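You operate a simulated robot arm through the tools that you are given. There is no shell and no other tool.

You are at the controls of a simulated two-armed robot. One attempt, no reset.

JOB
Test the three packs in the charger and bin the dead one.
Fine: it goes into the red bin, lid shut; the other two stay in the charger.

Only the result counts: the job must be done as asked and must still hold three seconds after the hand-in. Knocking over, shifting, dropping, spilling or breaking anything else fails it. A push-on lid holds only when it is set on centred and level and pressed home; a screw cap is set on level and turned clockwise until tight.

ROBOT AND FRAMES
Two 7-joint arms with two-finger parallel grippers on one trunk that stands fixed in place. Base frame: the origin is at the foot of the trunk, x ahead of it, y to its left, z up. Lengths are in m, angles in rad, forces in N, time in s.
The left shoulder is at [0.05, 0.165, 1.255], the right one opposite. With the tool pointing down near the work surface each hand reaches from about 0.18 to 0.68 m from the base axis, measured 20 degrees to its own side. Payload 3.91 kg a hand.
Tool frame (each hand has its own): the origin (TCP) lies between the finger pads and is the grasp point; the fingertips stand 0.03 m ahead of it; z points along the fingers, y is the line along which they close. The gripper opens to 0.11 m. The fingers are 0.02 m wide and 0.01 m thick; the gripper's body (0.048 by 0.112 m) begins 0.055 m behind the TCP.
Orientation is that of the tool frame in the base frame, as a unit quaternion [x, y, z, w]. With the fingers straight down and closing along the base's y, the tool's x points along the base's -x, its y along +y and its z along -z.

CONTROLS
- The arms move only by the tool arm_command. It takes "left_targets", "right_targets" or both (then of equal length, played together; a hand with none holds still); each is a list of rows, each an object (a shift or turn left out is 0, a gripper value left out holds the last) with "fingers": the opening, from 0 (shut) to 1 (fully open); "delta_pos": the shift along the base's x, y, z in m, a list of three; "rotation": the turn, a rotation vector about the base's x, y, z in rad, a list of three. In form: [{"fingers": fingers, "delta_pos": [x, y, z], "rotation": [wx, wy, wz]}, ...]. A call has 1 to 20 rows; each row shifts and turns the commanded pose from where the row before left it. Each row takes 0.2 s and may step no farther than 0.05 m and 0.15 rad from the row before; otherwise, or with a gripper value out of range, the whole call is refused. A pose out of reach is approached as far as the arm can. The call stops where the force on the tool passes 40 N (or 10 N more than at its start, if that is more) or the arm is blocked; 0.2 s more then pass. The fingers move at their own pace (about 0.045 m/s each) and stop on an object; they squeeze with about 30 N. The grip force told is the motor's: it shows also when the fingers shut on nothing. Time passes only in rows, and 0.2 s behind the last, so rows that do not move let the fingers close. The reply holds the time, the measured pose of the TCP, the force on the tool along the base axes, the opening and the grip force, in the units named above and with some noise, with the torque about the TCP (base axes, N m) and any sound that the robot's microphone picked up, and new pictures: "show" is both (left out), scene, wrist or none (wrist: the cameras of the hands that moved).
- Cameras (640 x 400 px; columns grow to the right, rows downward): "scene" is now at [0.1066, 0.0153, 1.4252]; the picture's right is [0.37, -0.93, 0.00], its down [-0.50, -0.20, -0.84] and it looks along [0.78, 0.31, -0.54] (base axes); focal length 274 px, centre (320, 200). "left" rides on the left gripper at [0.073, -0.017, -0.103] in its tool frame; the picture's right is [0.23, 0.97, 0.00], its down [-0.76, 0.18, -0.62] and it looks along [-0.61, 0.14, 0.78] (tool axes); focal length 222 px, centre (320, 200). "right" rides on the right gripper at [0.072, 0.017, -0.103] in its tool frame; the picture's right is [-0.23, 0.97, 0.00], its down [-0.76, -0.18, -0.62] and it looks along [-0.61, -0.14, 0.78] (tool axes); focal length 222 px, centre (320, 200). There is no depth. A picture from a camera that has moved, and an enlarged one, comes with that camera's place and axes in the base frame and with its lens. The place of the scene camera against the robot may be out by one fixed shift of up to 0.025 m in any direction.
- raise_lower(by): slides the trunk up (or, below 0, down) by that many m; the arms and the scene camera ride with it, the base frame stays. It gives what a move gives, with no picture.
- aim_head(pan, tilt): turns the head with the scene camera to pan (to the left, within 1.396 rad either way) and tilt (down, from -0.506 to 1.204), counted from straight ahead of the robot. It gives what a move gives, and a new picture of the scene camera.
- inspect(camera, box): a new picture of the part [left, top, right, bottom] of that camera's present view, enlarged. The clock stands still meanwhile.
- hand_in(): hands the job in; it is judged then, once.

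Nothing tells you positions but the pictures and the camera data. Unless the task says otherwise, let go and move clear before handing in.

The tools are called as a command line: name --argument value ..., lists and objects as JSON in quotes. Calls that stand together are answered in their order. arm_command: Moves the arms, as the interface text tells. Its arguments: {"type":"object","properties":{"left_targets":{"type":"array"},"right_targets":{"type":"array"},"show":{"type":"string","enum":["both","scene","wrist","none"]}},"required":[]} The other tools are called the same way: raise_lower (by) moves the trunk up or down; aim_head (pan, tilt) turns the head that bears the scene camera; inspect (camera, box) takes an enlarged picture of a part of a camera's view; hand_in () hands the job in.

At the start:

```text
time_s: 0.0
left_tool_pos: [0.4105, 0.2996, 1.3023]
left_ee_rot: [-0.001, 1.0, 0.0, 0.0]
left_force: [-0.8, 0.0, 0.0]
left_moment: [0.03, -0.01, 0.02]
left_gripper_width: 0.1101
left_grasp_force: 0.2
right_tool_pos: [0.4132, -0.044, 1.2464]
right_ee_rot: [-0.001, 1.0, 0.0, 0.001]
right_force: [-0.4, -0.9, 0.0]
right_moment: [-0.04, 0.02, -0.02]
right_gripper_width: 0.1103
right_grasp_force: 0.1
trunk travel left (down, up): [-0.475, 0.028]
head pan, tilt (commanded): [0.377, 0.571]
```

scene: 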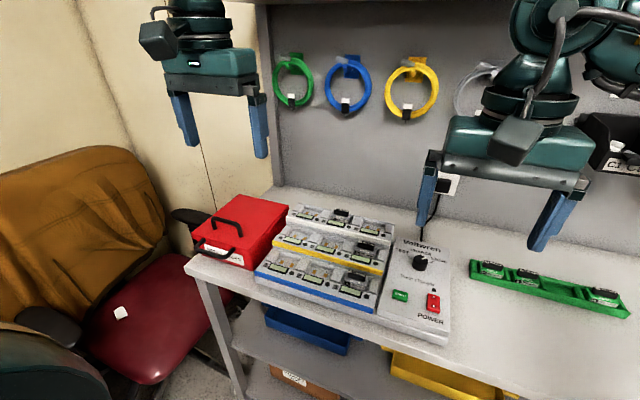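
right: 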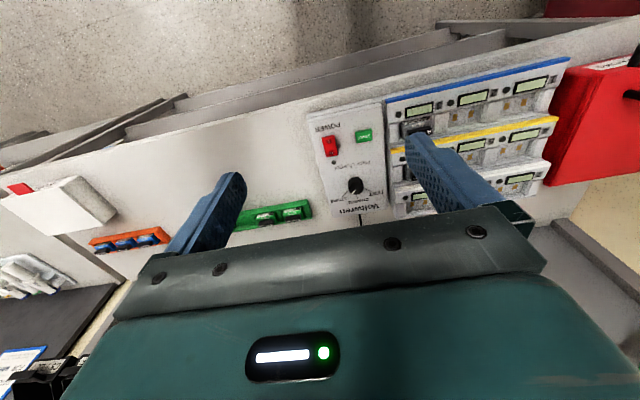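
left: 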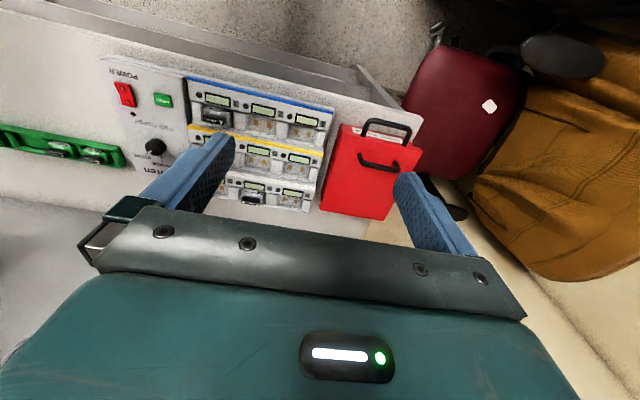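

I see a bench with a three-tier charger (white, yellow and blue rows), a control panel with a knob, a green button and a red power switch, a red box with handles, and green and orange racks. I'll take close-ups before moving anything.

inspect --camera "scene" --box '[240, 190, 400, 320]'

inspect --camera "scene" --box '[370, 230, 480, 350]'

inspect --camera "scene" --box '[170, 180, 300, 280]'

inspect --camera "left" --box '[90, 50, 350, 220]'

inspect --camera "right" --box '[300, 40, 600, 240]'

inspect --camera "scene" --box '[450, 230, 640, 340]'

```text
3.08 times, centred on (320, 255) of scene
camera zoom: at [0.1066, 0.0153, 1.4252], right [0.37, -0.93, 0.0], down [-0.5, -0.2, -0.84], along [0.78, 0.31, -0.54], focal length 842 px, centre (320, 31)
```

zoom: 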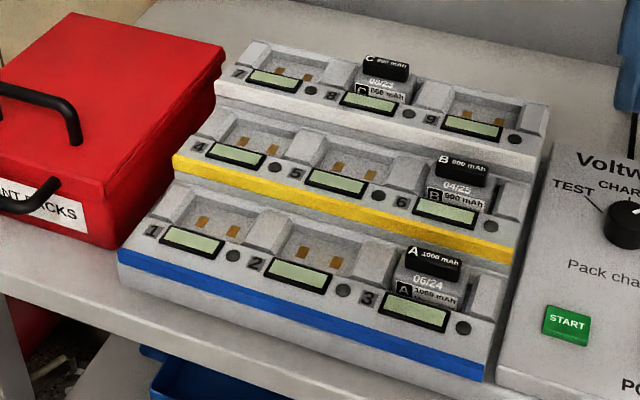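

```text
3.33 times, centred on (425, 290) of scene
camera zoom: at [0.1066, 0.0153, 1.4252], right [0.37, -0.93, 0.0], down [-0.5, -0.2, -0.84], along [0.78, 0.31, -0.54], focal length 912 px, centre (-30, -100)
```

zoom: 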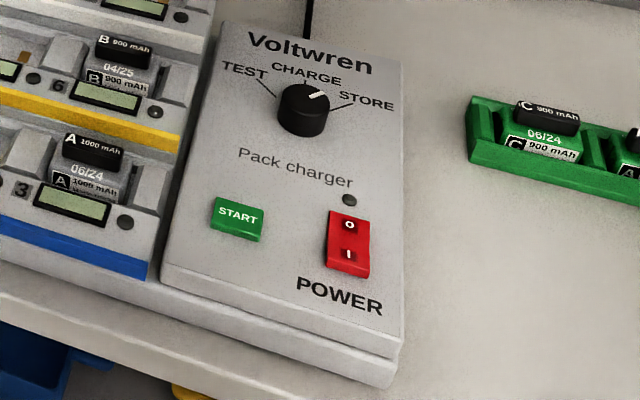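

```text
4.00 times, centred on (235, 230) of scene
camera zoom: at [0.1066, 0.0153, 1.4252], right [0.37, -0.93, 0.0], down [-0.5, -0.2, -0.84], along [0.78, 0.31, -0.54], focal length 1094 px, centre (660, 80)
```

zoom: 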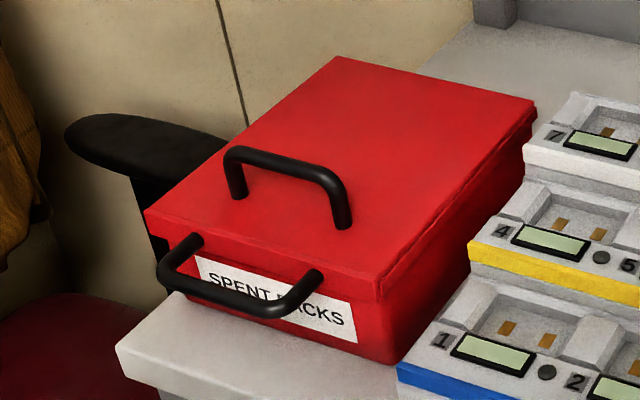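

```text
2.35 times, centred on (220, 135) of left
camera zoom: at [0.3369, 0.282, 1.4053], right [-0.23, 0.97, 0.0], down [0.76, 0.18, 0.62], along [0.61, 0.14, -0.78], focal length 523 px, centre (555, 353)
```

zoom: 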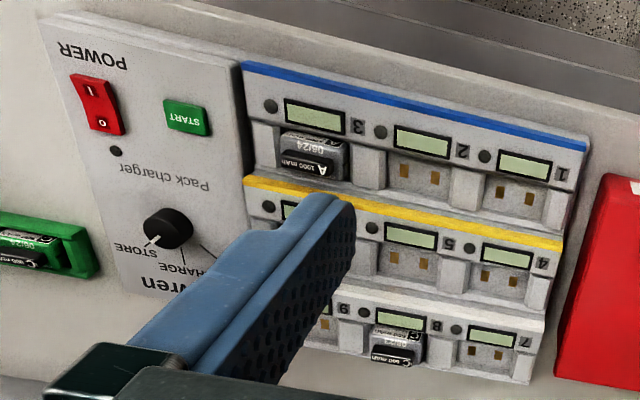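

```text
2.00 times, centred on (450, 140) of right
camera zoom: at [0.3421, -0.0264, 1.3504], right [0.23, 0.97, 0.0], down [0.76, -0.18, 0.62], along [0.61, -0.14, -0.78], focal length 444 px, centre (60, 320)
```

zoom: 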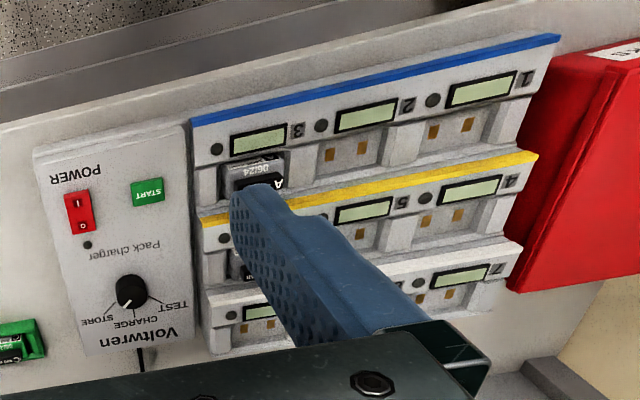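

```text
3.37 times, centred on (545, 285) of scene
camera zoom: at [0.1066, 0.0153, 1.4252], right [0.37, -0.93, 0.0], down [-0.5, -0.2, -0.84], along [0.78, 0.31, -0.54], focal length 922 px, centre (-438, -86)
```

zoom: 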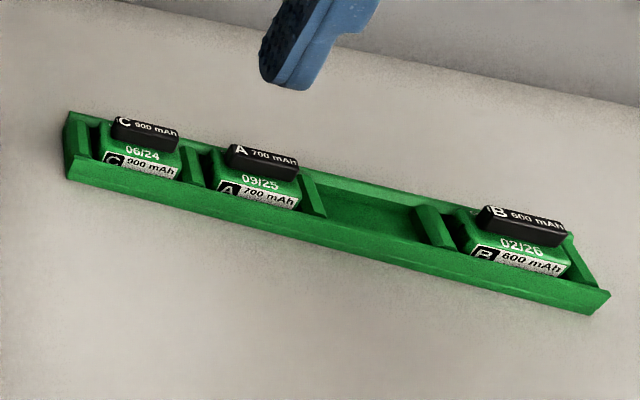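

The packs are in bays 3 (A), 6 (B) and 8 (C), the knob appears to point to STORE, and the unit looks off. I'll look around for instruction cards and other hazards before acting.

aim_head --pan -0.4 --tilt 0.5

aim_head --pan 0.377 --tilt 0.1

aim_head --pan 0.377 --tilt 0.9

```text
time_s: 1.1
left_tool_pos: [0.4113, 0.299, 1.302]
left_ee_rot: [0.0, 1.0, 0.0, -0.001]
left_force: [0.2, 0.4, -0.3]
left_moment: [-0.02, 0.0, -0.01]
left_gripper_width: 0.1101
left_grasp_force: 0.0
right_tool_pos: [0.4144, -0.0435, 1.2463]
right_ee_rot: [-0.001, 1.0, 0.0, 0.0]
right_force: [1.1, 0.0, 1.3]
right_moment: [0.03, -0.01, 0.01]
right_gripper_width: 0.1098
right_grasp_force: 0.1
trunk travel left (down, up): [-0.475, 0.028]
head pan, tilt (commanded): [-0.4, 0.499]
camera scene: at [0.1074, -0.0529, 1.4317], right [-0.39, -0.92, 0.0], down [-0.44, 0.19, -0.88], along [0.81, -0.34, -0.48], focal length 274 px, centre (320, 200)
```

scene: 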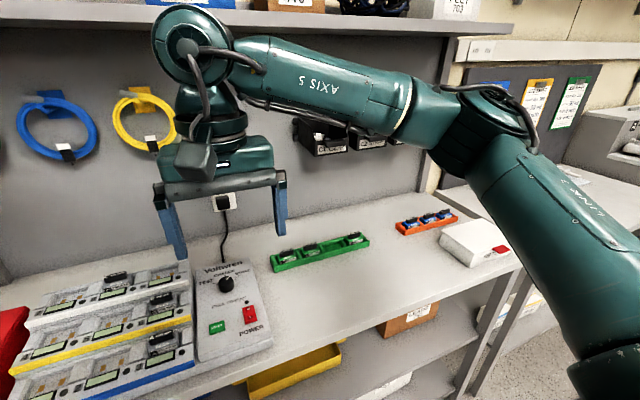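

```text
time_s: 2.2
left_tool_pos: [0.4103, 0.2983, 1.3022]
left_ee_rot: [0.0, 1.0, 0.0, 0.0]
left_force: [1.1, 0.2, 0.2]
left_moment: [-0.01, -0.01, 0.01]
left_gripper_width: 0.1102
left_grasp_force: 0.0
right_tool_pos: [0.4149, -0.0446, 1.246]
right_ee_rot: [0.0, 1.0, 0.0, 0.0]
right_force: [0.6, -0.1, 0.0]
right_moment: [0.01, -0.01, -0.03]
right_gripper_width: 0.1103
right_grasp_force: 0.0
trunk travel left (down, up): [-0.475, 0.028]
head pan, tilt (commanded): [0.377, 0.099]
camera scene: at [0.1092, 0.0162, 1.4687], right [0.37, -0.93, 0.0], down [-0.09, -0.04, -0.99], along [0.93, 0.37, -0.1], focal length 274 px, centre (320, 200)
```

scene: 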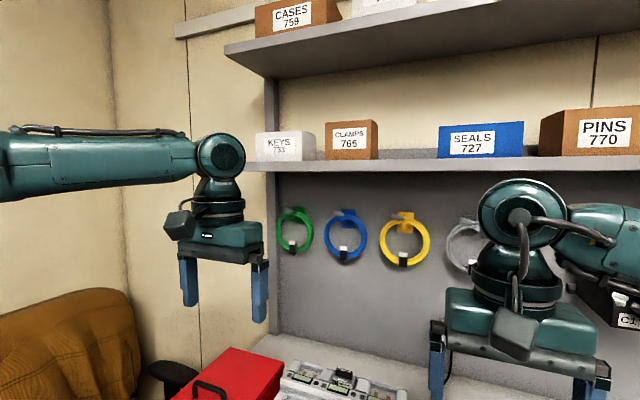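

```text
time_s: 3.4
left_tool_pos: [0.4108, 0.2991, 1.3021]
left_ee_rot: [-0.001, 1.0, 0.0, 0.0]
left_force: [0.4, -0.1, 0.6]
left_moment: [-0.01, 0.0, -0.02]
left_gripper_width: 0.1101
left_grasp_force: 0.1
right_tool_pos: [0.4145, -0.0439, 1.2449]
right_ee_rot: [0.0, 1.0, 0.0, 0.0]
right_force: [-0.4, 0.6, 0.3]
right_moment: [0.02, 0.0, -0.03]
right_gripper_width: 0.1097
right_grasp_force: 0.0
trunk travel left (down, up): [-0.475, 0.028]
head pan, tilt (commanded): [0.377, 0.901]
camera scene: at [0.0938, 0.0102, 1.3979], right [0.37, -0.93, 0.0], down [-0.73, -0.29, -0.62], along [0.58, 0.23, -0.78], focal length 274 px, centre (320, 200)
```

scene: 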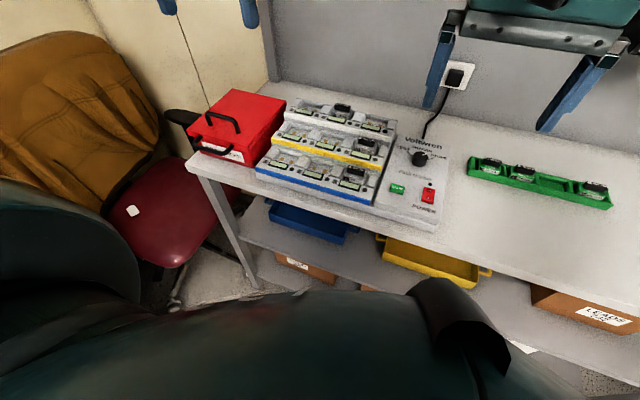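

The scene gives START at about (0.52, 0.016, 0.953), the POWER rocker at about (0.525, -0.049, 0.957) and the knob at about (0.624, -0.014, 0.96). I'll bring both wrists closer for better views of the panel and the red bin.

arm_command --left_targets '[{"delta_pos": [0, 0.01, -0.04], "fingers": 1}, {"delta_pos": [0, 0.01, -0.04]}, {"delta_pos": [0, 0.01, -0.04]}, {"delta_pos": [0, 0.01, -0.04]}]' --right_targets '[{"delta_pos": [0.0, 0.006, -0.03], "fingers": 1}, {"delta_pos": [0.0, 0.006, -0.03]}, {"delta_pos": [0.0, 0.006, -0.03]}, {"delta_pos": [0.0, 0.006, -0.03]}]' --show "both"

```text
time_s: 4.4
left_tool_pos: [0.4069, 0.3391, 1.1396]
left_ee_rot: [-0.002, 1.0, -0.001, 0.002]
left_force: [0.3, -0.1, -0.2]
left_moment: [0.01, 0.0, -0.03]
left_gripper_width: 0.1099
left_grasp_force: 0.1
right_tool_pos: [0.4147, -0.0216, 1.1244]
right_ee_rot: [0.0, 1.0, 0.001, 0.0]
right_force: [-0.3, 1.3, 0.1]
right_moment: [-0.01, 0.0, 0.01]
right_gripper_width: 0.1103
right_grasp_force: 0.1
trunk travel left (down, up): [-0.475, 0.028]
head pan, tilt (commanded): [0.377, 0.901]
camera scene: at [0.0943, 0.0106, 1.3978], right [0.37, -0.93, 0.0], down [-0.73, -0.29, -0.62], along [0.58, 0.23, -0.78], focal length 274 px, centre (320, 200)
camera right: at [0.3431, -0.0041, 1.2288], right [0.23, 0.97, 0.0], down [0.76, -0.18, 0.62], along [0.61, -0.14, -0.78], focal length 222 px, centre (320, 200)
camera left: at [0.3335, 0.3231, 1.2425], right [-0.23, 0.97, 0.0], down [0.76, 0.18, 0.62], along [0.61, 0.14, -0.78], focal length 222 px, centre (320, 200)
```

scene: 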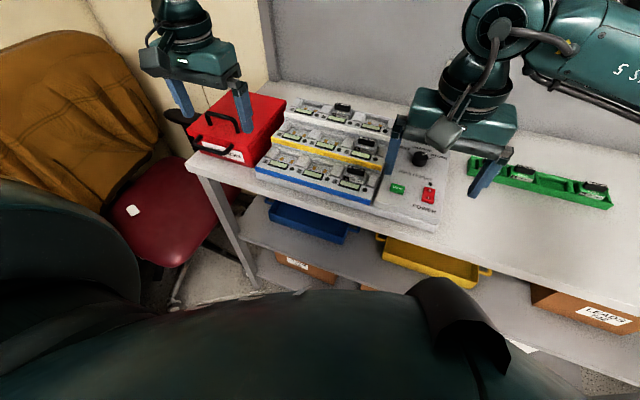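
right: 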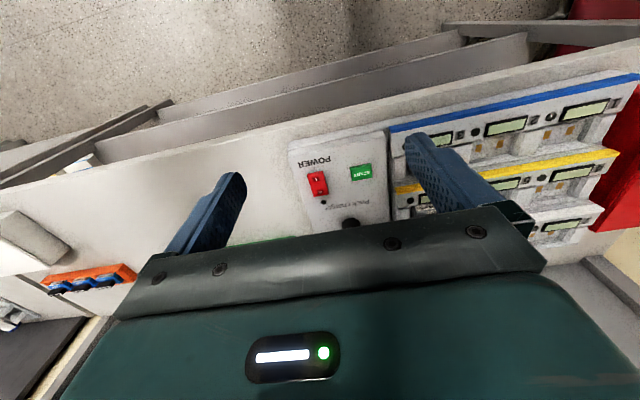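
left: 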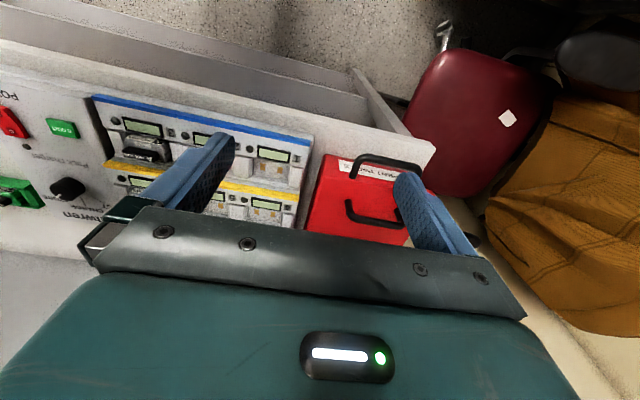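

The bin's handles and part of the panel are now visible from the wrists. I'll zoom in on these views and on the scene view.

inspect --camera "left" --box '[290, 120, 450, 250]'

inspect --camera "right" --box '[280, 120, 400, 240]'

inspect --camera "scene" --box '[180, 70, 300, 180]'

inspect --camera "scene" --box '[250, 90, 460, 235]'

inspect --camera "left" --box '[0, 80, 320, 240]'

```text
3.08 times, centred on (370, 185) of left
camera zoom: at [0.3335, 0.3231, 1.2425], right [-0.23, 0.97, 0.0], down [0.76, 0.18, 0.62], along [0.61, 0.14, -0.78], focal length 684 px, centre (166, 246)
```

zoom: 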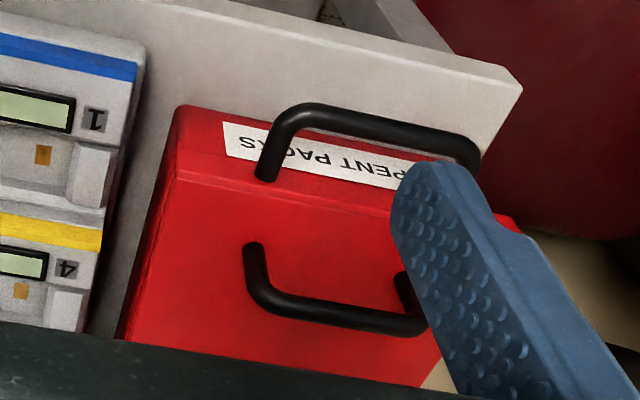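

```text
3.33 times, centred on (340, 180) of right
camera zoom: at [0.3431, -0.0041, 1.2288], right [0.23, 0.97, 0.0], down [0.76, -0.18, 0.62], along [0.61, -0.14, -0.78], focal length 740 px, centre (253, 267)
```

zoom: 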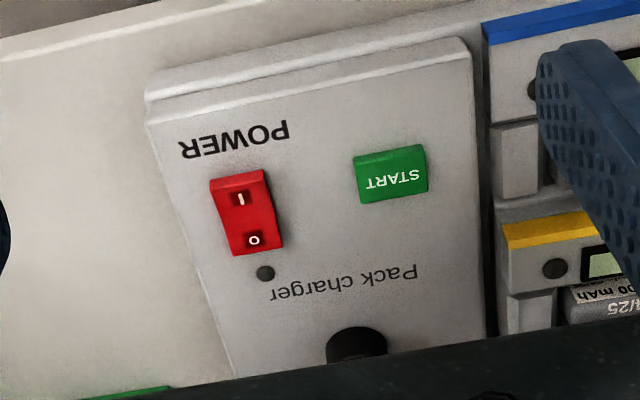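

```text
3.64 times, centred on (240, 125) of scene
camera zoom: at [0.0943, 0.0106, 1.3978], right [0.37, -0.93, 0.0], down [-0.73, -0.29, -0.62], along [0.58, 0.23, -0.78], focal length 995 px, centre (611, 473)
```

zoom: 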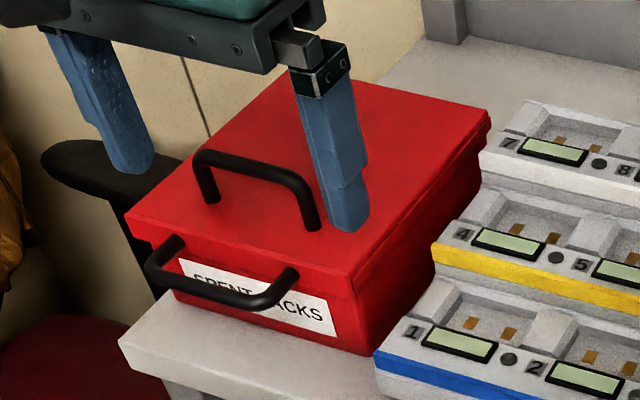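

```text
2.76 times, centred on (355, 162) of scene
camera zoom: at [0.0943, 0.0106, 1.3978], right [0.37, -0.93, 0.0], down [-0.73, -0.29, -0.62], along [0.58, 0.23, -0.78], focal length 755 px, centre (223, 303)
```

zoom: 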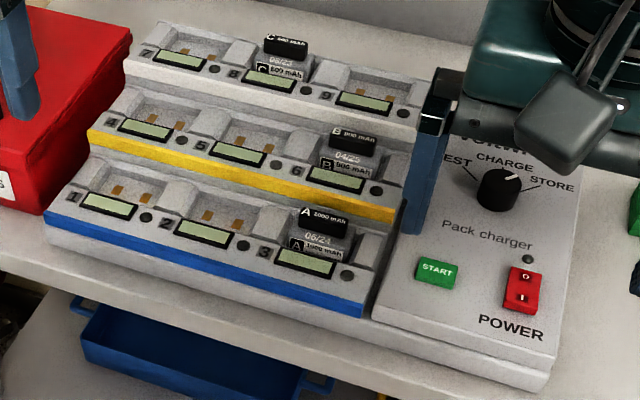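

```text
2.00 times, centred on (160, 160) of left
camera zoom: at [0.3335, 0.3231, 1.2425], right [-0.23, 0.97, 0.0], down [0.76, 0.18, 0.62], along [0.61, 0.14, -0.78], focal length 444 px, centre (640, 280)
```

zoom: 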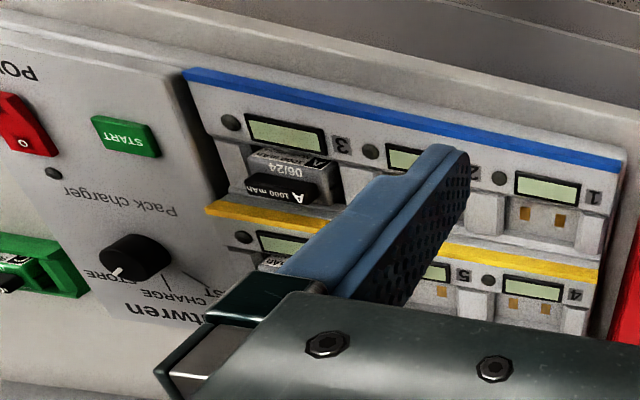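

The bin's lid has a bar handle on top and a second handle on its front. The panel knob points at STORE and the rocker is off, so I'll move the right hand over the panel to look closely at the knob.

arm_command --right_targets '[{"delta_pos": [0.03, -0.003, -0.01], "fingers": 1}, {"delta_pos": [0.03, -0.003, -0.015]}, {"delta_pos": [0.03, -0.002, -0.015]}, {"delta_pos": [0.02, 0, -0.015]}]' --show "both"

inspect --camera "right" --box '[220, 60, 440, 240]'

```text
time_s: 5.4
left_tool_pos: [0.4071, 0.34, 1.1392]
left_ee_rot: [-0.001, 1.0, 0.0, -0.001]
left_force: [0.3, 0.1, 0.2]
left_moment: [0.01, -0.03, 0.02]
left_gripper_width: 0.1101
left_grasp_force: 0.1
right_tool_pos: [0.5256, -0.0269, 1.0716]
right_ee_rot: [0.0, 1.0, 0.001, 0.0]
right_force: [0.1, -1.0, -0.2]
right_moment: [-0.02, 0.01, -0.01]
right_gripper_width: 0.1099
right_grasp_force: 0.1
trunk travel left (down, up): [-0.475, 0.028]
head pan, tilt (commanded): [0.377, 0.901]
camera scene: at [0.094, 0.0103, 1.3978], right [0.37, -0.93, 0.0], down [-0.73, -0.29, -0.62], along [0.58, 0.23, -0.78], focal length 274 px, centre (320, 200)
camera right: at [0.4542, -0.0086, 1.1756], right [0.23, 0.97, 0.0], down [0.76, -0.18, 0.62], along [0.61, -0.14, -0.78], focal length 222 px, centre (320, 200)
```

scene: 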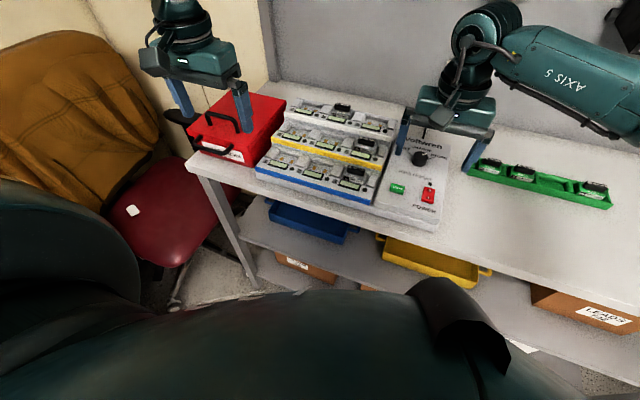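
right: 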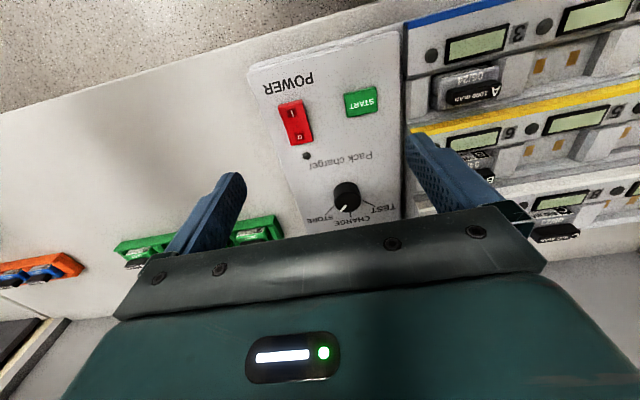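

```text
2.22 times, centred on (330, 150) of right
camera zoom: at [0.4542, -0.0086, 1.1756], right [0.23, 0.97, 0.0], down [0.76, -0.18, 0.62], along [0.61, -0.14, -0.78], focal length 494 px, centre (298, 311)
```

zoom: 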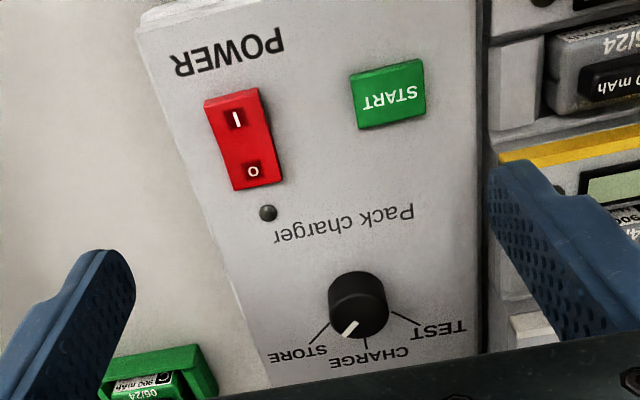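

inspect --camera "right" --box '[290, 160, 420, 240]'

inspect --camera "left" --box '[0, 160, 120, 240]'

inspect --camera "scene" --box '[370, 120, 460, 235]'

```text
4.92 times, centred on (355, 200) of right
camera zoom: at [0.4542, -0.0086, 1.1756], right [0.23, 0.97, 0.0], down [0.76, -0.18, 0.62], along [0.61, -0.14, -0.78], focal length 1094 px, centre (148, 200)
```

zoom: 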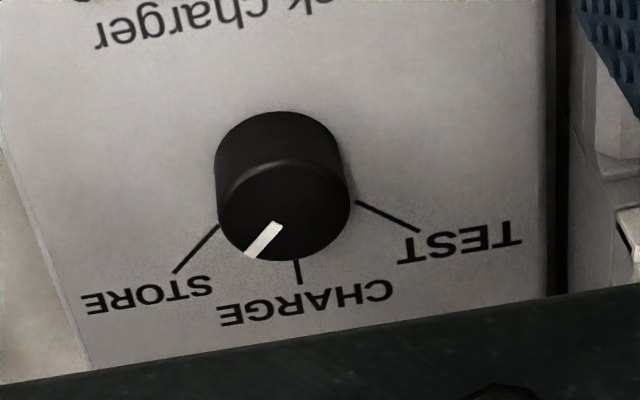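

```text
5.00 times, centred on (60, 200) of left
camera zoom: at [0.3332, 0.3228, 1.243], right [-0.23, 0.97, 0.0], down [0.76, 0.18, 0.62], along [0.61, 0.14, -0.78], focal length 1111 px, centre (1620, 200)
```

zoom: 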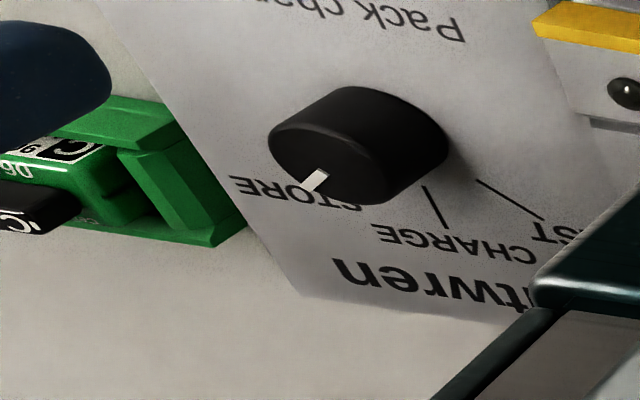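

```text
3.48 times, centred on (415, 178) of scene
camera zoom: at [0.094, 0.0103, 1.3978], right [0.37, -0.93, 0.0], down [-0.73, -0.29, -0.62], along [0.58, 0.23, -0.78], focal length 952 px, centre (-10, 278)
```

zoom: 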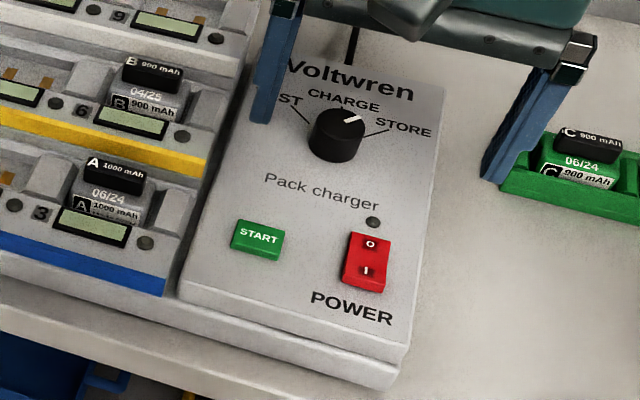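

The knob top is at about (0.624, -0.014, 0.972), with a radius of about 16 mm. The pointer sits at STORE (about -48° from +x) and TEST is at about +47.5°, so it needs a turn of about +1.66 rad. I'll place the right hand over the knob, pre-turned by -0.8 rad.

arm_command --right_targets '[{"delta_pos": [0.014, 0.002, 0], "rotation": [0, 0, -0.115], "fingers": 0.6}, {"delta_pos": [0.014, 0.002, 0], "rotation": [0, 0, -0.115]}, {"delta_pos": [0.014, 0.002, 0], "rotation": [0, 0, -0.115]}, {"delta_pos": [0.014, 0.002, 0], "rotation": [0, 0, -0.115]}, {"delta_pos": [0.014, 0.002, 0], "rotation": [0, 0, -0.115]}, {"delta_pos": [0.014, 0.002, 0], "rotation": [0, 0, -0.115]}, {"delta_pos": [0.0144, 0.0009, 0], "rotation": [0, 0, -0.11]}, {}]' --show "both"

inspect --camera "right" --box '[240, 100, 400, 220]'

```text
time_s: 7.2
left_tool_pos: [0.4068, 0.338, 1.1395]
left_ee_rot: [-0.001, 1.0, 0.0, 0.0]
left_force: [-0.1, -0.1, -0.1]
left_moment: [0.04, -0.01, -0.01]
left_gripper_width: 0.1099
left_grasp_force: 0.1
right_tool_pos: [0.6216, -0.015, 1.0727]
right_ee_rot: [0.389, 0.921, 0.0, 0.0]
right_force: [-1.2, 0.3, -0.2]
right_moment: [0.0, 0.0, 0.0]
right_gripper_width: 0.0661
right_grasp_force: 0.2
trunk travel left (down, up): [-0.475, 0.028]
head pan, tilt (commanded): [0.377, 0.901]
camera scene: at [0.0939, 0.0096, 1.3978], right [0.37, -0.93, 0.0], down [-0.73, -0.29, -0.62], along [0.58, 0.23, -0.78], focal length 274 px, centre (320, 200)
camera right: at [0.584, 0.0496, 1.1761], right [0.86, 0.52, 0.0], down [0.4, -0.67, 0.62], along [0.32, -0.53, -0.78], focal length 222 px, centre (320, 200)
```

scene: 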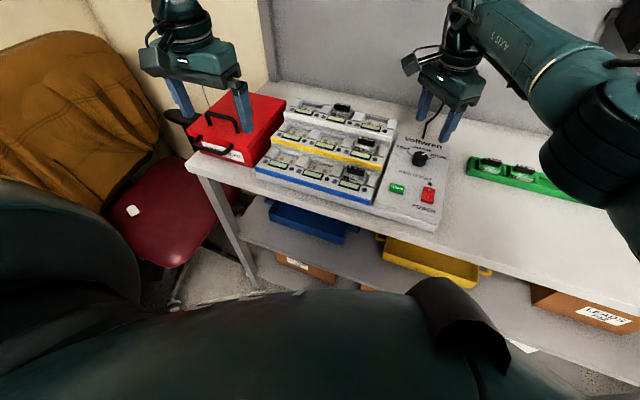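
right: 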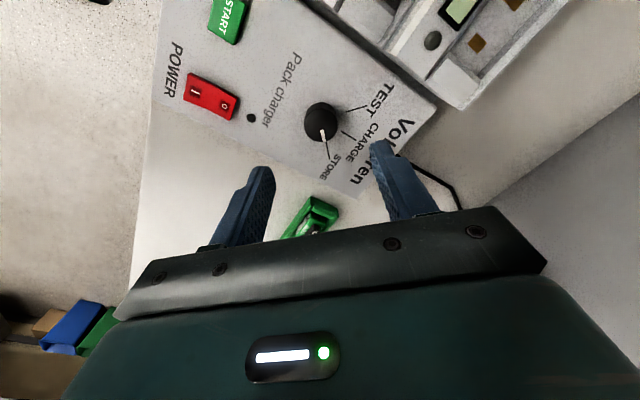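

```text
3.33 times, centred on (320, 160) of right
camera zoom: at [0.584, 0.0496, 1.1761], right [0.86, 0.52, 0.0], down [0.4, -0.67, 0.62], along [0.32, -0.53, -0.78], focal length 740 px, centre (320, 333)
```

zoom: 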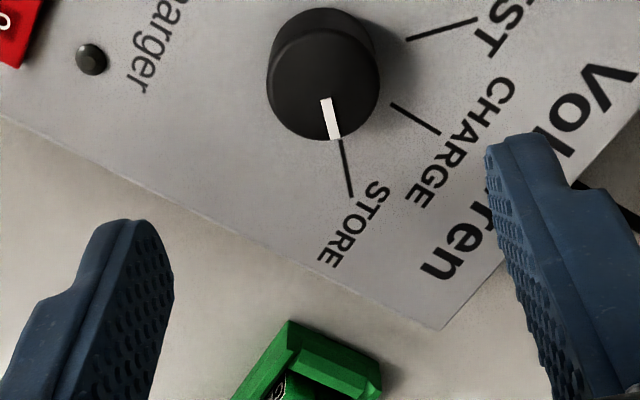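

The knob centre is confirmed at (0.624, -0.014). I'll trim the position and descend with the fingers open around it.

arm_command --right_targets '[{"delta_pos": [0.0022, 0.001, -0.025], "fingers": 0.55}, {"delta_pos": [0, 0, -0.025]}, {"delta_pos": [0, 0, -0.02]}, {"delta_pos": [0, 0, -0.008]}, {}]' --show "both"

inspect --camera "right" --box '[220, 100, 420, 220]'

```text
time_s: 8.4
left_tool_pos: [0.4066, 0.3391, 1.1387]
left_ee_rot: [-0.001, 1.0, 0.0, 0.0]
left_force: [0.4, -0.4, -0.5]
left_moment: [0.03, 0.01, 0.03]
left_gripper_width: 0.1099
left_grasp_force: 0.0
right_tool_pos: [0.6172, -0.0162, 0.9916]
right_ee_rot: [0.39, 0.921, 0.0, 0.0]
right_force: [0.0, -0.5, -0.7]
right_moment: [-0.01, -0.04, 0.0]
right_gripper_width: 0.0604
right_grasp_force: 0.0
right hand out of reach, approached as far as the arm can: row 1
trunk travel left (down, up): [-0.475, 0.028]
head pan, tilt (commanded): [0.377, 0.901]
camera scene: at [0.094, 0.0099, 1.3978], right [0.37, -0.93, 0.0], down [-0.73, -0.29, -0.62], along [0.58, 0.23, -0.78], focal length 274 px, centre (320, 200)
camera right: at [0.5801, 0.0485, 1.0969], right [0.86, 0.52, 0.0], down [0.4, -0.67, 0.62], along [0.32, -0.53, -0.78], focal length 222 px, centre (320, 200)
```

scene: 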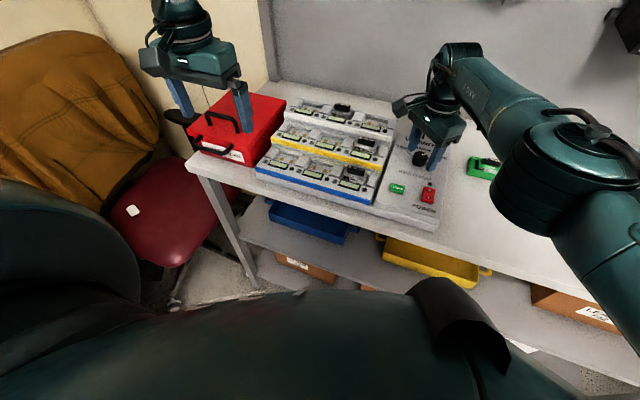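
right: 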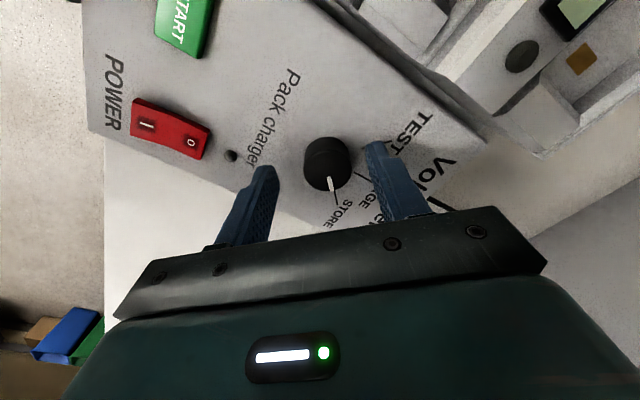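

```text
3.20 times, centred on (320, 160) of right
camera zoom: at [0.5801, 0.0485, 1.0969], right [0.86, 0.52, 0.0], down [0.4, -0.67, 0.62], along [0.32, -0.53, -0.78], focal length 711 px, centre (320, 328)
```

zoom: 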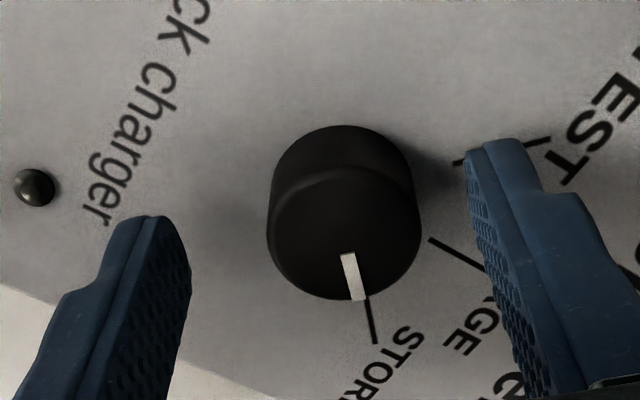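

At this height the right arm falls about 7 mm short of the knob. A small outward tilt of the tool (about 4°) should recover that, so I'll apply it and check the centring.

arm_command --right_targets '[{"delta_pos": [-0.0005, 0, 0.004], "rotation": [0, -0.035, 0]}, {"rotation": [0, -0.035, 0]}, {}]' --show "wrist"

inspect --camera "right" --box '[220, 100, 420, 220]'

```text
time_s: 9.2
left_tool_pos: [0.4062, 0.341, 1.1408]
left_ee_rot: [-0.002, 1.0, -0.001, 0.0]
left_force: [0.4, 0.2, 0.8]
left_moment: [-0.02, 0.0, -0.01]
left_gripper_width: 0.11
left_grasp_force: 0.1
right_tool_pos: [0.6194, -0.0146, 0.9971]
right_ee_rot: [0.389, 0.921, 0.013, 0.032]
right_force: [0.2, -0.4, 0.4]
right_moment: [-0.02, 0.0, 0.04]
right_gripper_width: 0.0603
right_grasp_force: 0.0
right hand out of reach, approached as far as the arm can: row 1
trunk travel left (down, up): [-0.475, 0.028]
head pan, tilt (commanded): [0.377, 0.901]
camera right: at [0.5748, 0.0496, 1.0983], right [0.85, 0.52, 0.06], down [0.36, -0.67, 0.65], along [0.38, -0.53, -0.76], focal length 222 px, centre (320, 200)
```

right: 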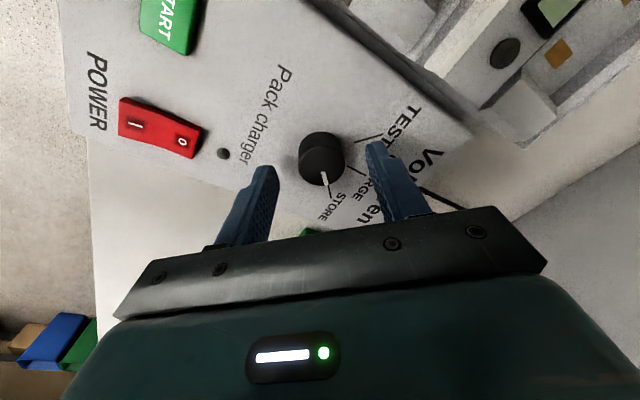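

```text
3.20 times, centred on (320, 160) of right
camera zoom: at [0.5748, 0.0496, 1.0983], right [0.85, 0.52, 0.06], down [0.36, -0.67, 0.65], along [0.38, -0.53, -0.76], focal length 711 px, centre (320, 328)
```

zoom: 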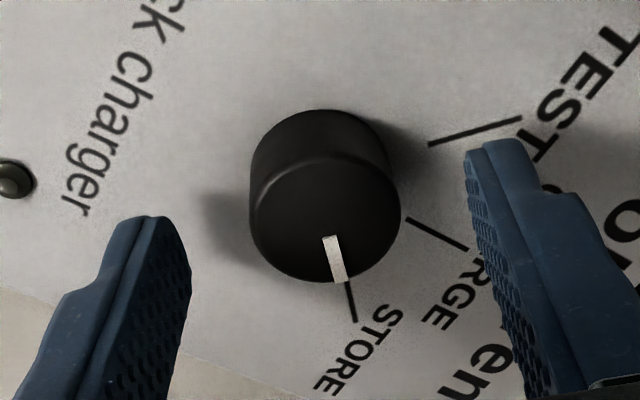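

The fingertips are now about 2.5 mm short of centre in x. I'll nudge forward and descend the last few millimetres.

arm_command --right_targets '[{"delta_pos": [0.002, 0.0005, 0], "rotation": [0, -0.02, 0]}, {"delta_pos": [0.0, 0, -0.004]}, {"delta_pos": [0.0, 0, -0.003]}, {}]' --show "wrist"

inspect --camera "right" --box '[220, 100, 420, 220]'

```text
time_s: 10.2
left_tool_pos: [0.4064, 0.3393, 1.1396]
left_ee_rot: [-0.001, 1.0, 0.0, 0.0]
left_force: [-0.7, 0.1, -0.6]
left_moment: [0.02, 0.0, 0.02]
left_gripper_width: 0.1101
left_grasp_force: 0.1
right_tool_pos: [0.6226, -0.0155, 0.9909]
right_ee_rot: [0.389, 0.92, 0.017, 0.041]
right_force: [0.8, 0.5, -0.8]
right_moment: [-0.03, -0.01, -0.01]
right_gripper_width: 0.0608
right_grasp_force: 0.1
trunk travel left (down, up): [-0.475, 0.028]
head pan, tilt (commanded): [0.377, 0.901]
camera right: at [0.5758, 0.0494, 1.0905], right [0.85, 0.52, 0.08], down [0.35, -0.67, 0.66], along [0.39, -0.53, -0.75], focal length 222 px, centre (320, 200)
```

right: 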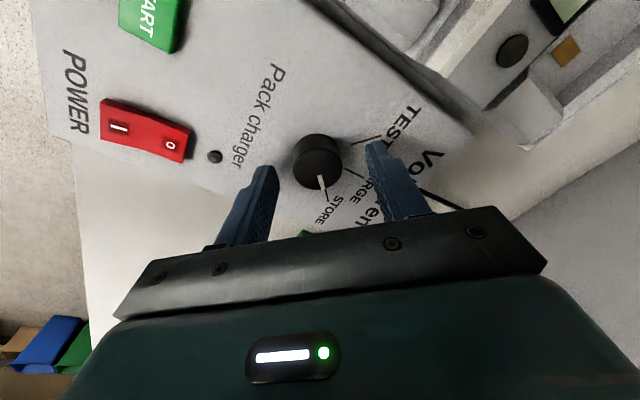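

```text
3.20 times, centred on (320, 160) of right
camera zoom: at [0.5758, 0.0494, 1.0905], right [0.85, 0.52, 0.08], down [0.35, -0.67, 0.66], along [0.39, -0.53, -0.75], focal length 711 px, centre (320, 328)
```

zoom: 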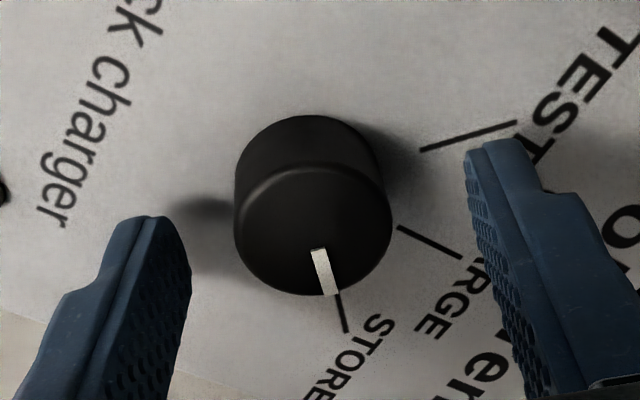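

The knob is between the fingers to within about 1 mm. I'll lower 2 mm more and close on it.

arm_command --right_targets '[{"delta_pos": [-0.0006, -0.0004, -0.002], "fingers": 0.4}, {"fingers": 0.3}, {"fingers": 0.2}, {"fingers": 0.1}, {"fingers": 0.1}]' --show "wrist"

inspect --camera "right" --box '[220, 100, 420, 220]'

```text
time_s: 11.4
left_tool_pos: [0.4061, 0.3399, 1.1394]
left_ee_rot: [-0.001, 1.0, 0.001, 0.001]
left_force: [0.6, 0.0, 0.1]
left_moment: [0.0, 0.0, 0.01]
left_gripper_width: 0.1099
left_grasp_force: 0.1
right_tool_pos: [0.6223, -0.0163, 0.989]
right_ee_rot: [0.388, 0.92, 0.018, 0.041]
right_force: [-2.9, -1.5, -0.7]
right_moment: [-0.36, 0.53, 0.01]
right_gripper_width: 0.0324
right_grasp_force: 45.0
trunk travel left (down, up): [-0.475, 0.028]
head pan, tilt (commanded): [0.377, 0.901]
camera right: at [0.5748, 0.0487, 1.089], right [0.85, 0.52, 0.08], down [0.35, -0.67, 0.66], along [0.39, -0.53, -0.75], focal length 222 px, centre (320, 200)
```

right: 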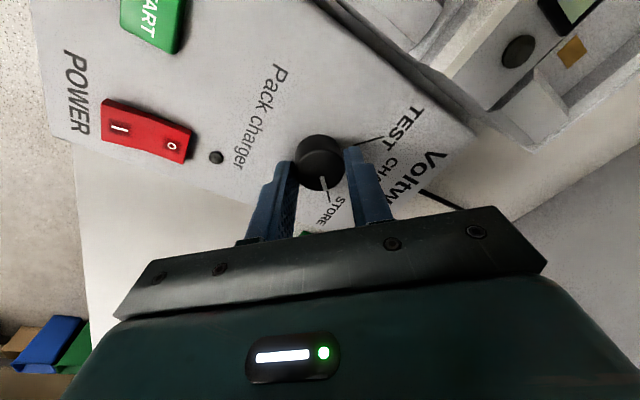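

```text
3.20 times, centred on (320, 160) of right
camera zoom: at [0.5748, 0.0487, 1.089], right [0.85, 0.52, 0.08], down [0.35, -0.67, 0.66], along [0.39, -0.53, -0.75], focal length 711 px, centre (320, 328)
```

zoom: 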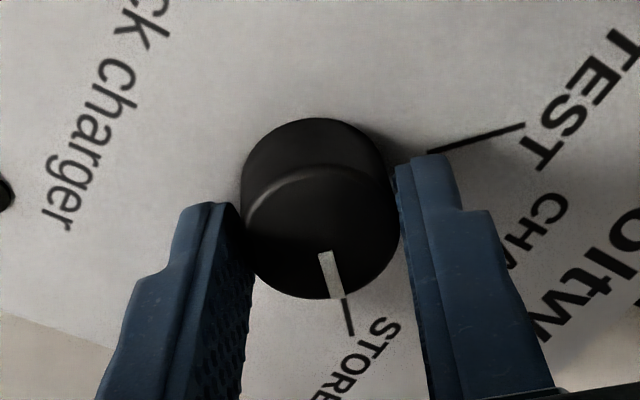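

The knob is held at a width of 32 mm. I'll turn it counter-clockwise about the tool axis, half-way first.

arm_command --right_targets '[{"rotation": [-0.0125, 0, 0.139], "fingers": 0.1}, {"rotation": [-0.0125, 0, 0.139]}, {"rotation": [-0.0125, 0, 0.139]}, {"rotation": [-0.0125, 0, 0.139]}, {"rotation": [-0.0125, 0, 0.139]}, {"rotation": [-0.0125, 0, 0.139]}]' --show "wrist"

inspect --camera "right" --box '[220, 100, 420, 220]'

```text
time_s: 12.8
left_tool_pos: [0.4071, 0.3395, 1.1405]
left_ee_rot: [-0.001, 1.0, 0.0, 0.002]
left_force: [0.9, 0.0, 0.7]
left_moment: [0.02, -0.02, -0.02]
left_gripper_width: 0.1101
left_grasp_force: 0.0
right_tool_pos: [0.6219, -0.0155, 0.9888]
right_ee_rot: [-0.018, 0.999, 0.0, 0.046]
right_force: [-0.9, -0.2, 4.9]
right_moment: [0.85, 0.27, 0.0]
right_gripper_width: 0.0316
right_grasp_force: 44.6
trunk travel left (down, up): [-0.475, 0.028]
head pan, tilt (commanded): [0.377, 0.901]
camera right: at [0.5403, -0.0005, 1.0855], right [0.19, 0.98, 0.02], down [0.71, -0.15, 0.69], along [0.68, -0.12, -0.72], focal length 222 px, centre (320, 200)
```

right: 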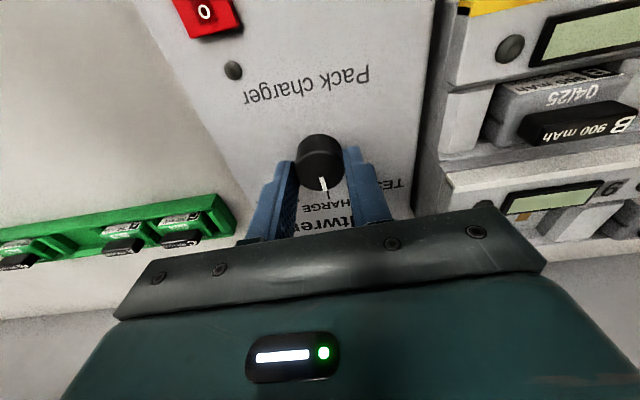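

```text
3.20 times, centred on (320, 160) of right
camera zoom: at [0.5403, -0.0005, 1.0855], right [0.19, 0.98, 0.02], down [0.71, -0.15, 0.69], along [0.68, -0.12, -0.72], focal length 711 px, centre (320, 328)
```

zoom: 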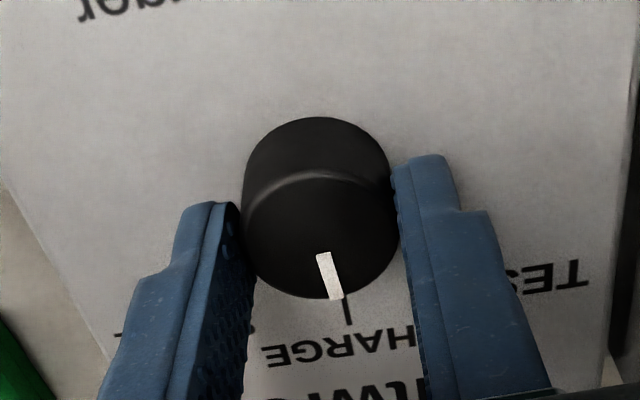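

The knob follows well and now points to CHARGE. I'll turn it the second half toward TEST.

arm_command --right_targets '[{"rotation": [-0.0125, 0, 0.139], "fingers": 0.1}, {"rotation": [-0.0125, 0, 0.139]}, {"rotation": [-0.0125, 0, 0.139]}, {"rotation": [-0.0125, 0, 0.139]}, {"rotation": [-0.0125, 0, 0.139]}, {"rotation": [-0.0125, 0, 0.139]}]' --show "wrist"

inspect --camera "right" --box '[220, 100, 420, 220]'

```text
time_s: 14.2
left_tool_pos: [0.4069, 0.34, 1.1406]
left_ee_rot: [-0.001, 1.0, 0.0, -0.001]
left_force: [0.2, 0.3, 0.4]
left_moment: [0.01, 0.02, 0.03]
left_gripper_width: 0.1101
left_grasp_force: 0.1
right_tool_pos: [0.6217, -0.0147, 0.9886]
right_ee_rot: [-0.259, 0.965, -0.011, 0.045]
right_force: [8.1, 3.7, 1.8]
right_moment: [1.03, -0.62, 0.0]
right_gripper_width: 0.0319
right_grasp_force: 44.7
right hand out of reach, approached as far as the arm can: row 4, 5, 6
trunk travel left (down, up): [-0.475, 0.028]
head pan, tilt (commanded): [0.377, 0.901]
camera right: at [0.542, -0.0355, 1.0855], right [-0.29, 0.96, -0.03], down [0.69, 0.23, 0.69], along [0.67, 0.18, -0.72], focal length 222 px, centre (320, 200)
```

right: 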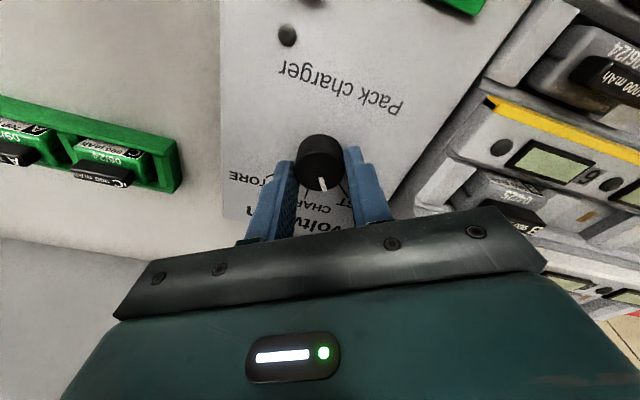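

```text
3.20 times, centred on (320, 160) of right
camera zoom: at [0.542, -0.0355, 1.0855], right [-0.29, 0.96, -0.03], down [0.69, 0.23, 0.69], along [0.67, 0.18, -0.72], focal length 711 px, centre (320, 328)
```

zoom: 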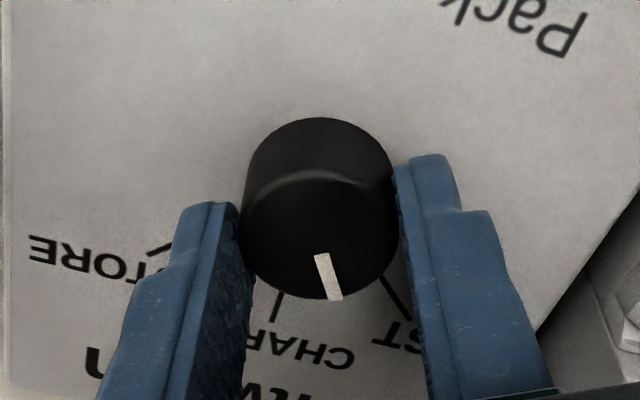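

The wrist reached its limit at +30° of roll, so the pointer is about 17° short of TEST. I'll release, lift, roll back and regrip for the remainder.

arm_command --right_targets '[{"fingers": 0.55}, {"fingers": 0.55}, {"fingers": 0.55}, {"delta_pos": [0, 0, 0.015], "rotation": [0.0125, 0, -0.139]}, {"delta_pos": [0, 0, 0.015], "rotation": [0.0125, 0, -0.139]}, {"rotation": [0.0125, 0, -0.139]}, {"rotation": [0.0125, 0, -0.139]}, {"rotation": [0.0125, 0, -0.139]}, {"rotation": [0.0125, 0, -0.139]}, {}]' --show "wrist"

inspect --camera "right" --box '[220, 100, 420, 220]'

```text
time_s: 16.4
left_tool_pos: [0.4069, 0.3387, 1.1401]
left_ee_rot: [-0.002, 1.0, 0.0, 0.0]
left_force: [-0.3, 0.4, 0.3]
left_moment: [0.04, 0.02, 0.02]
left_gripper_width: 0.11
left_grasp_force: 0.0
right_tool_pos: [0.6225, -0.0141, 1.0184]
right_ee_rot: [0.157, 0.987, 0.007, 0.046]
right_force: [0.5, 0.3, 0.0]
right_moment: [-0.02, -0.02, -0.01]
right_gripper_width: 0.0607
right_grasp_force: 0.1
trunk travel left (down, up): [-0.475, 0.028]
head pan, tilt (commanded): [0.377, 0.901]
camera right: at [0.5501, 0.0244, 1.1161], right [0.52, 0.86, 0.05], down [0.61, -0.4, 0.68], along [0.6, -0.32, -0.73], focal length 222 px, centre (320, 200)
```

right: 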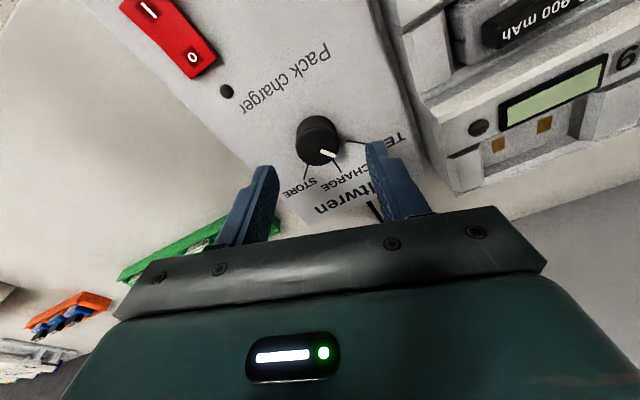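

```text
3.20 times, centred on (320, 160) of right
camera zoom: at [0.5501, 0.0244, 1.1161], right [0.52, 0.86, 0.05], down [0.61, -0.4, 0.68], along [0.6, -0.32, -0.73], focal length 711 px, centre (320, 328)
```

zoom: 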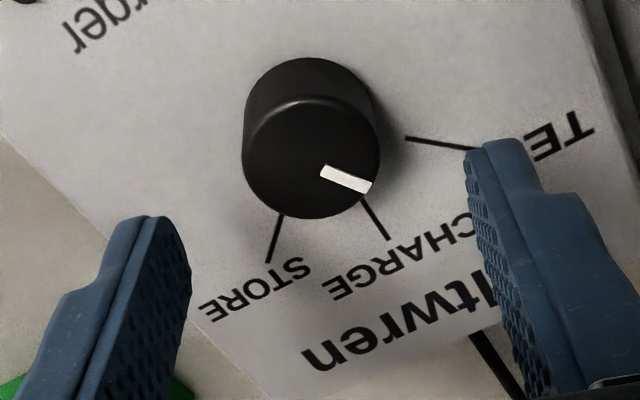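

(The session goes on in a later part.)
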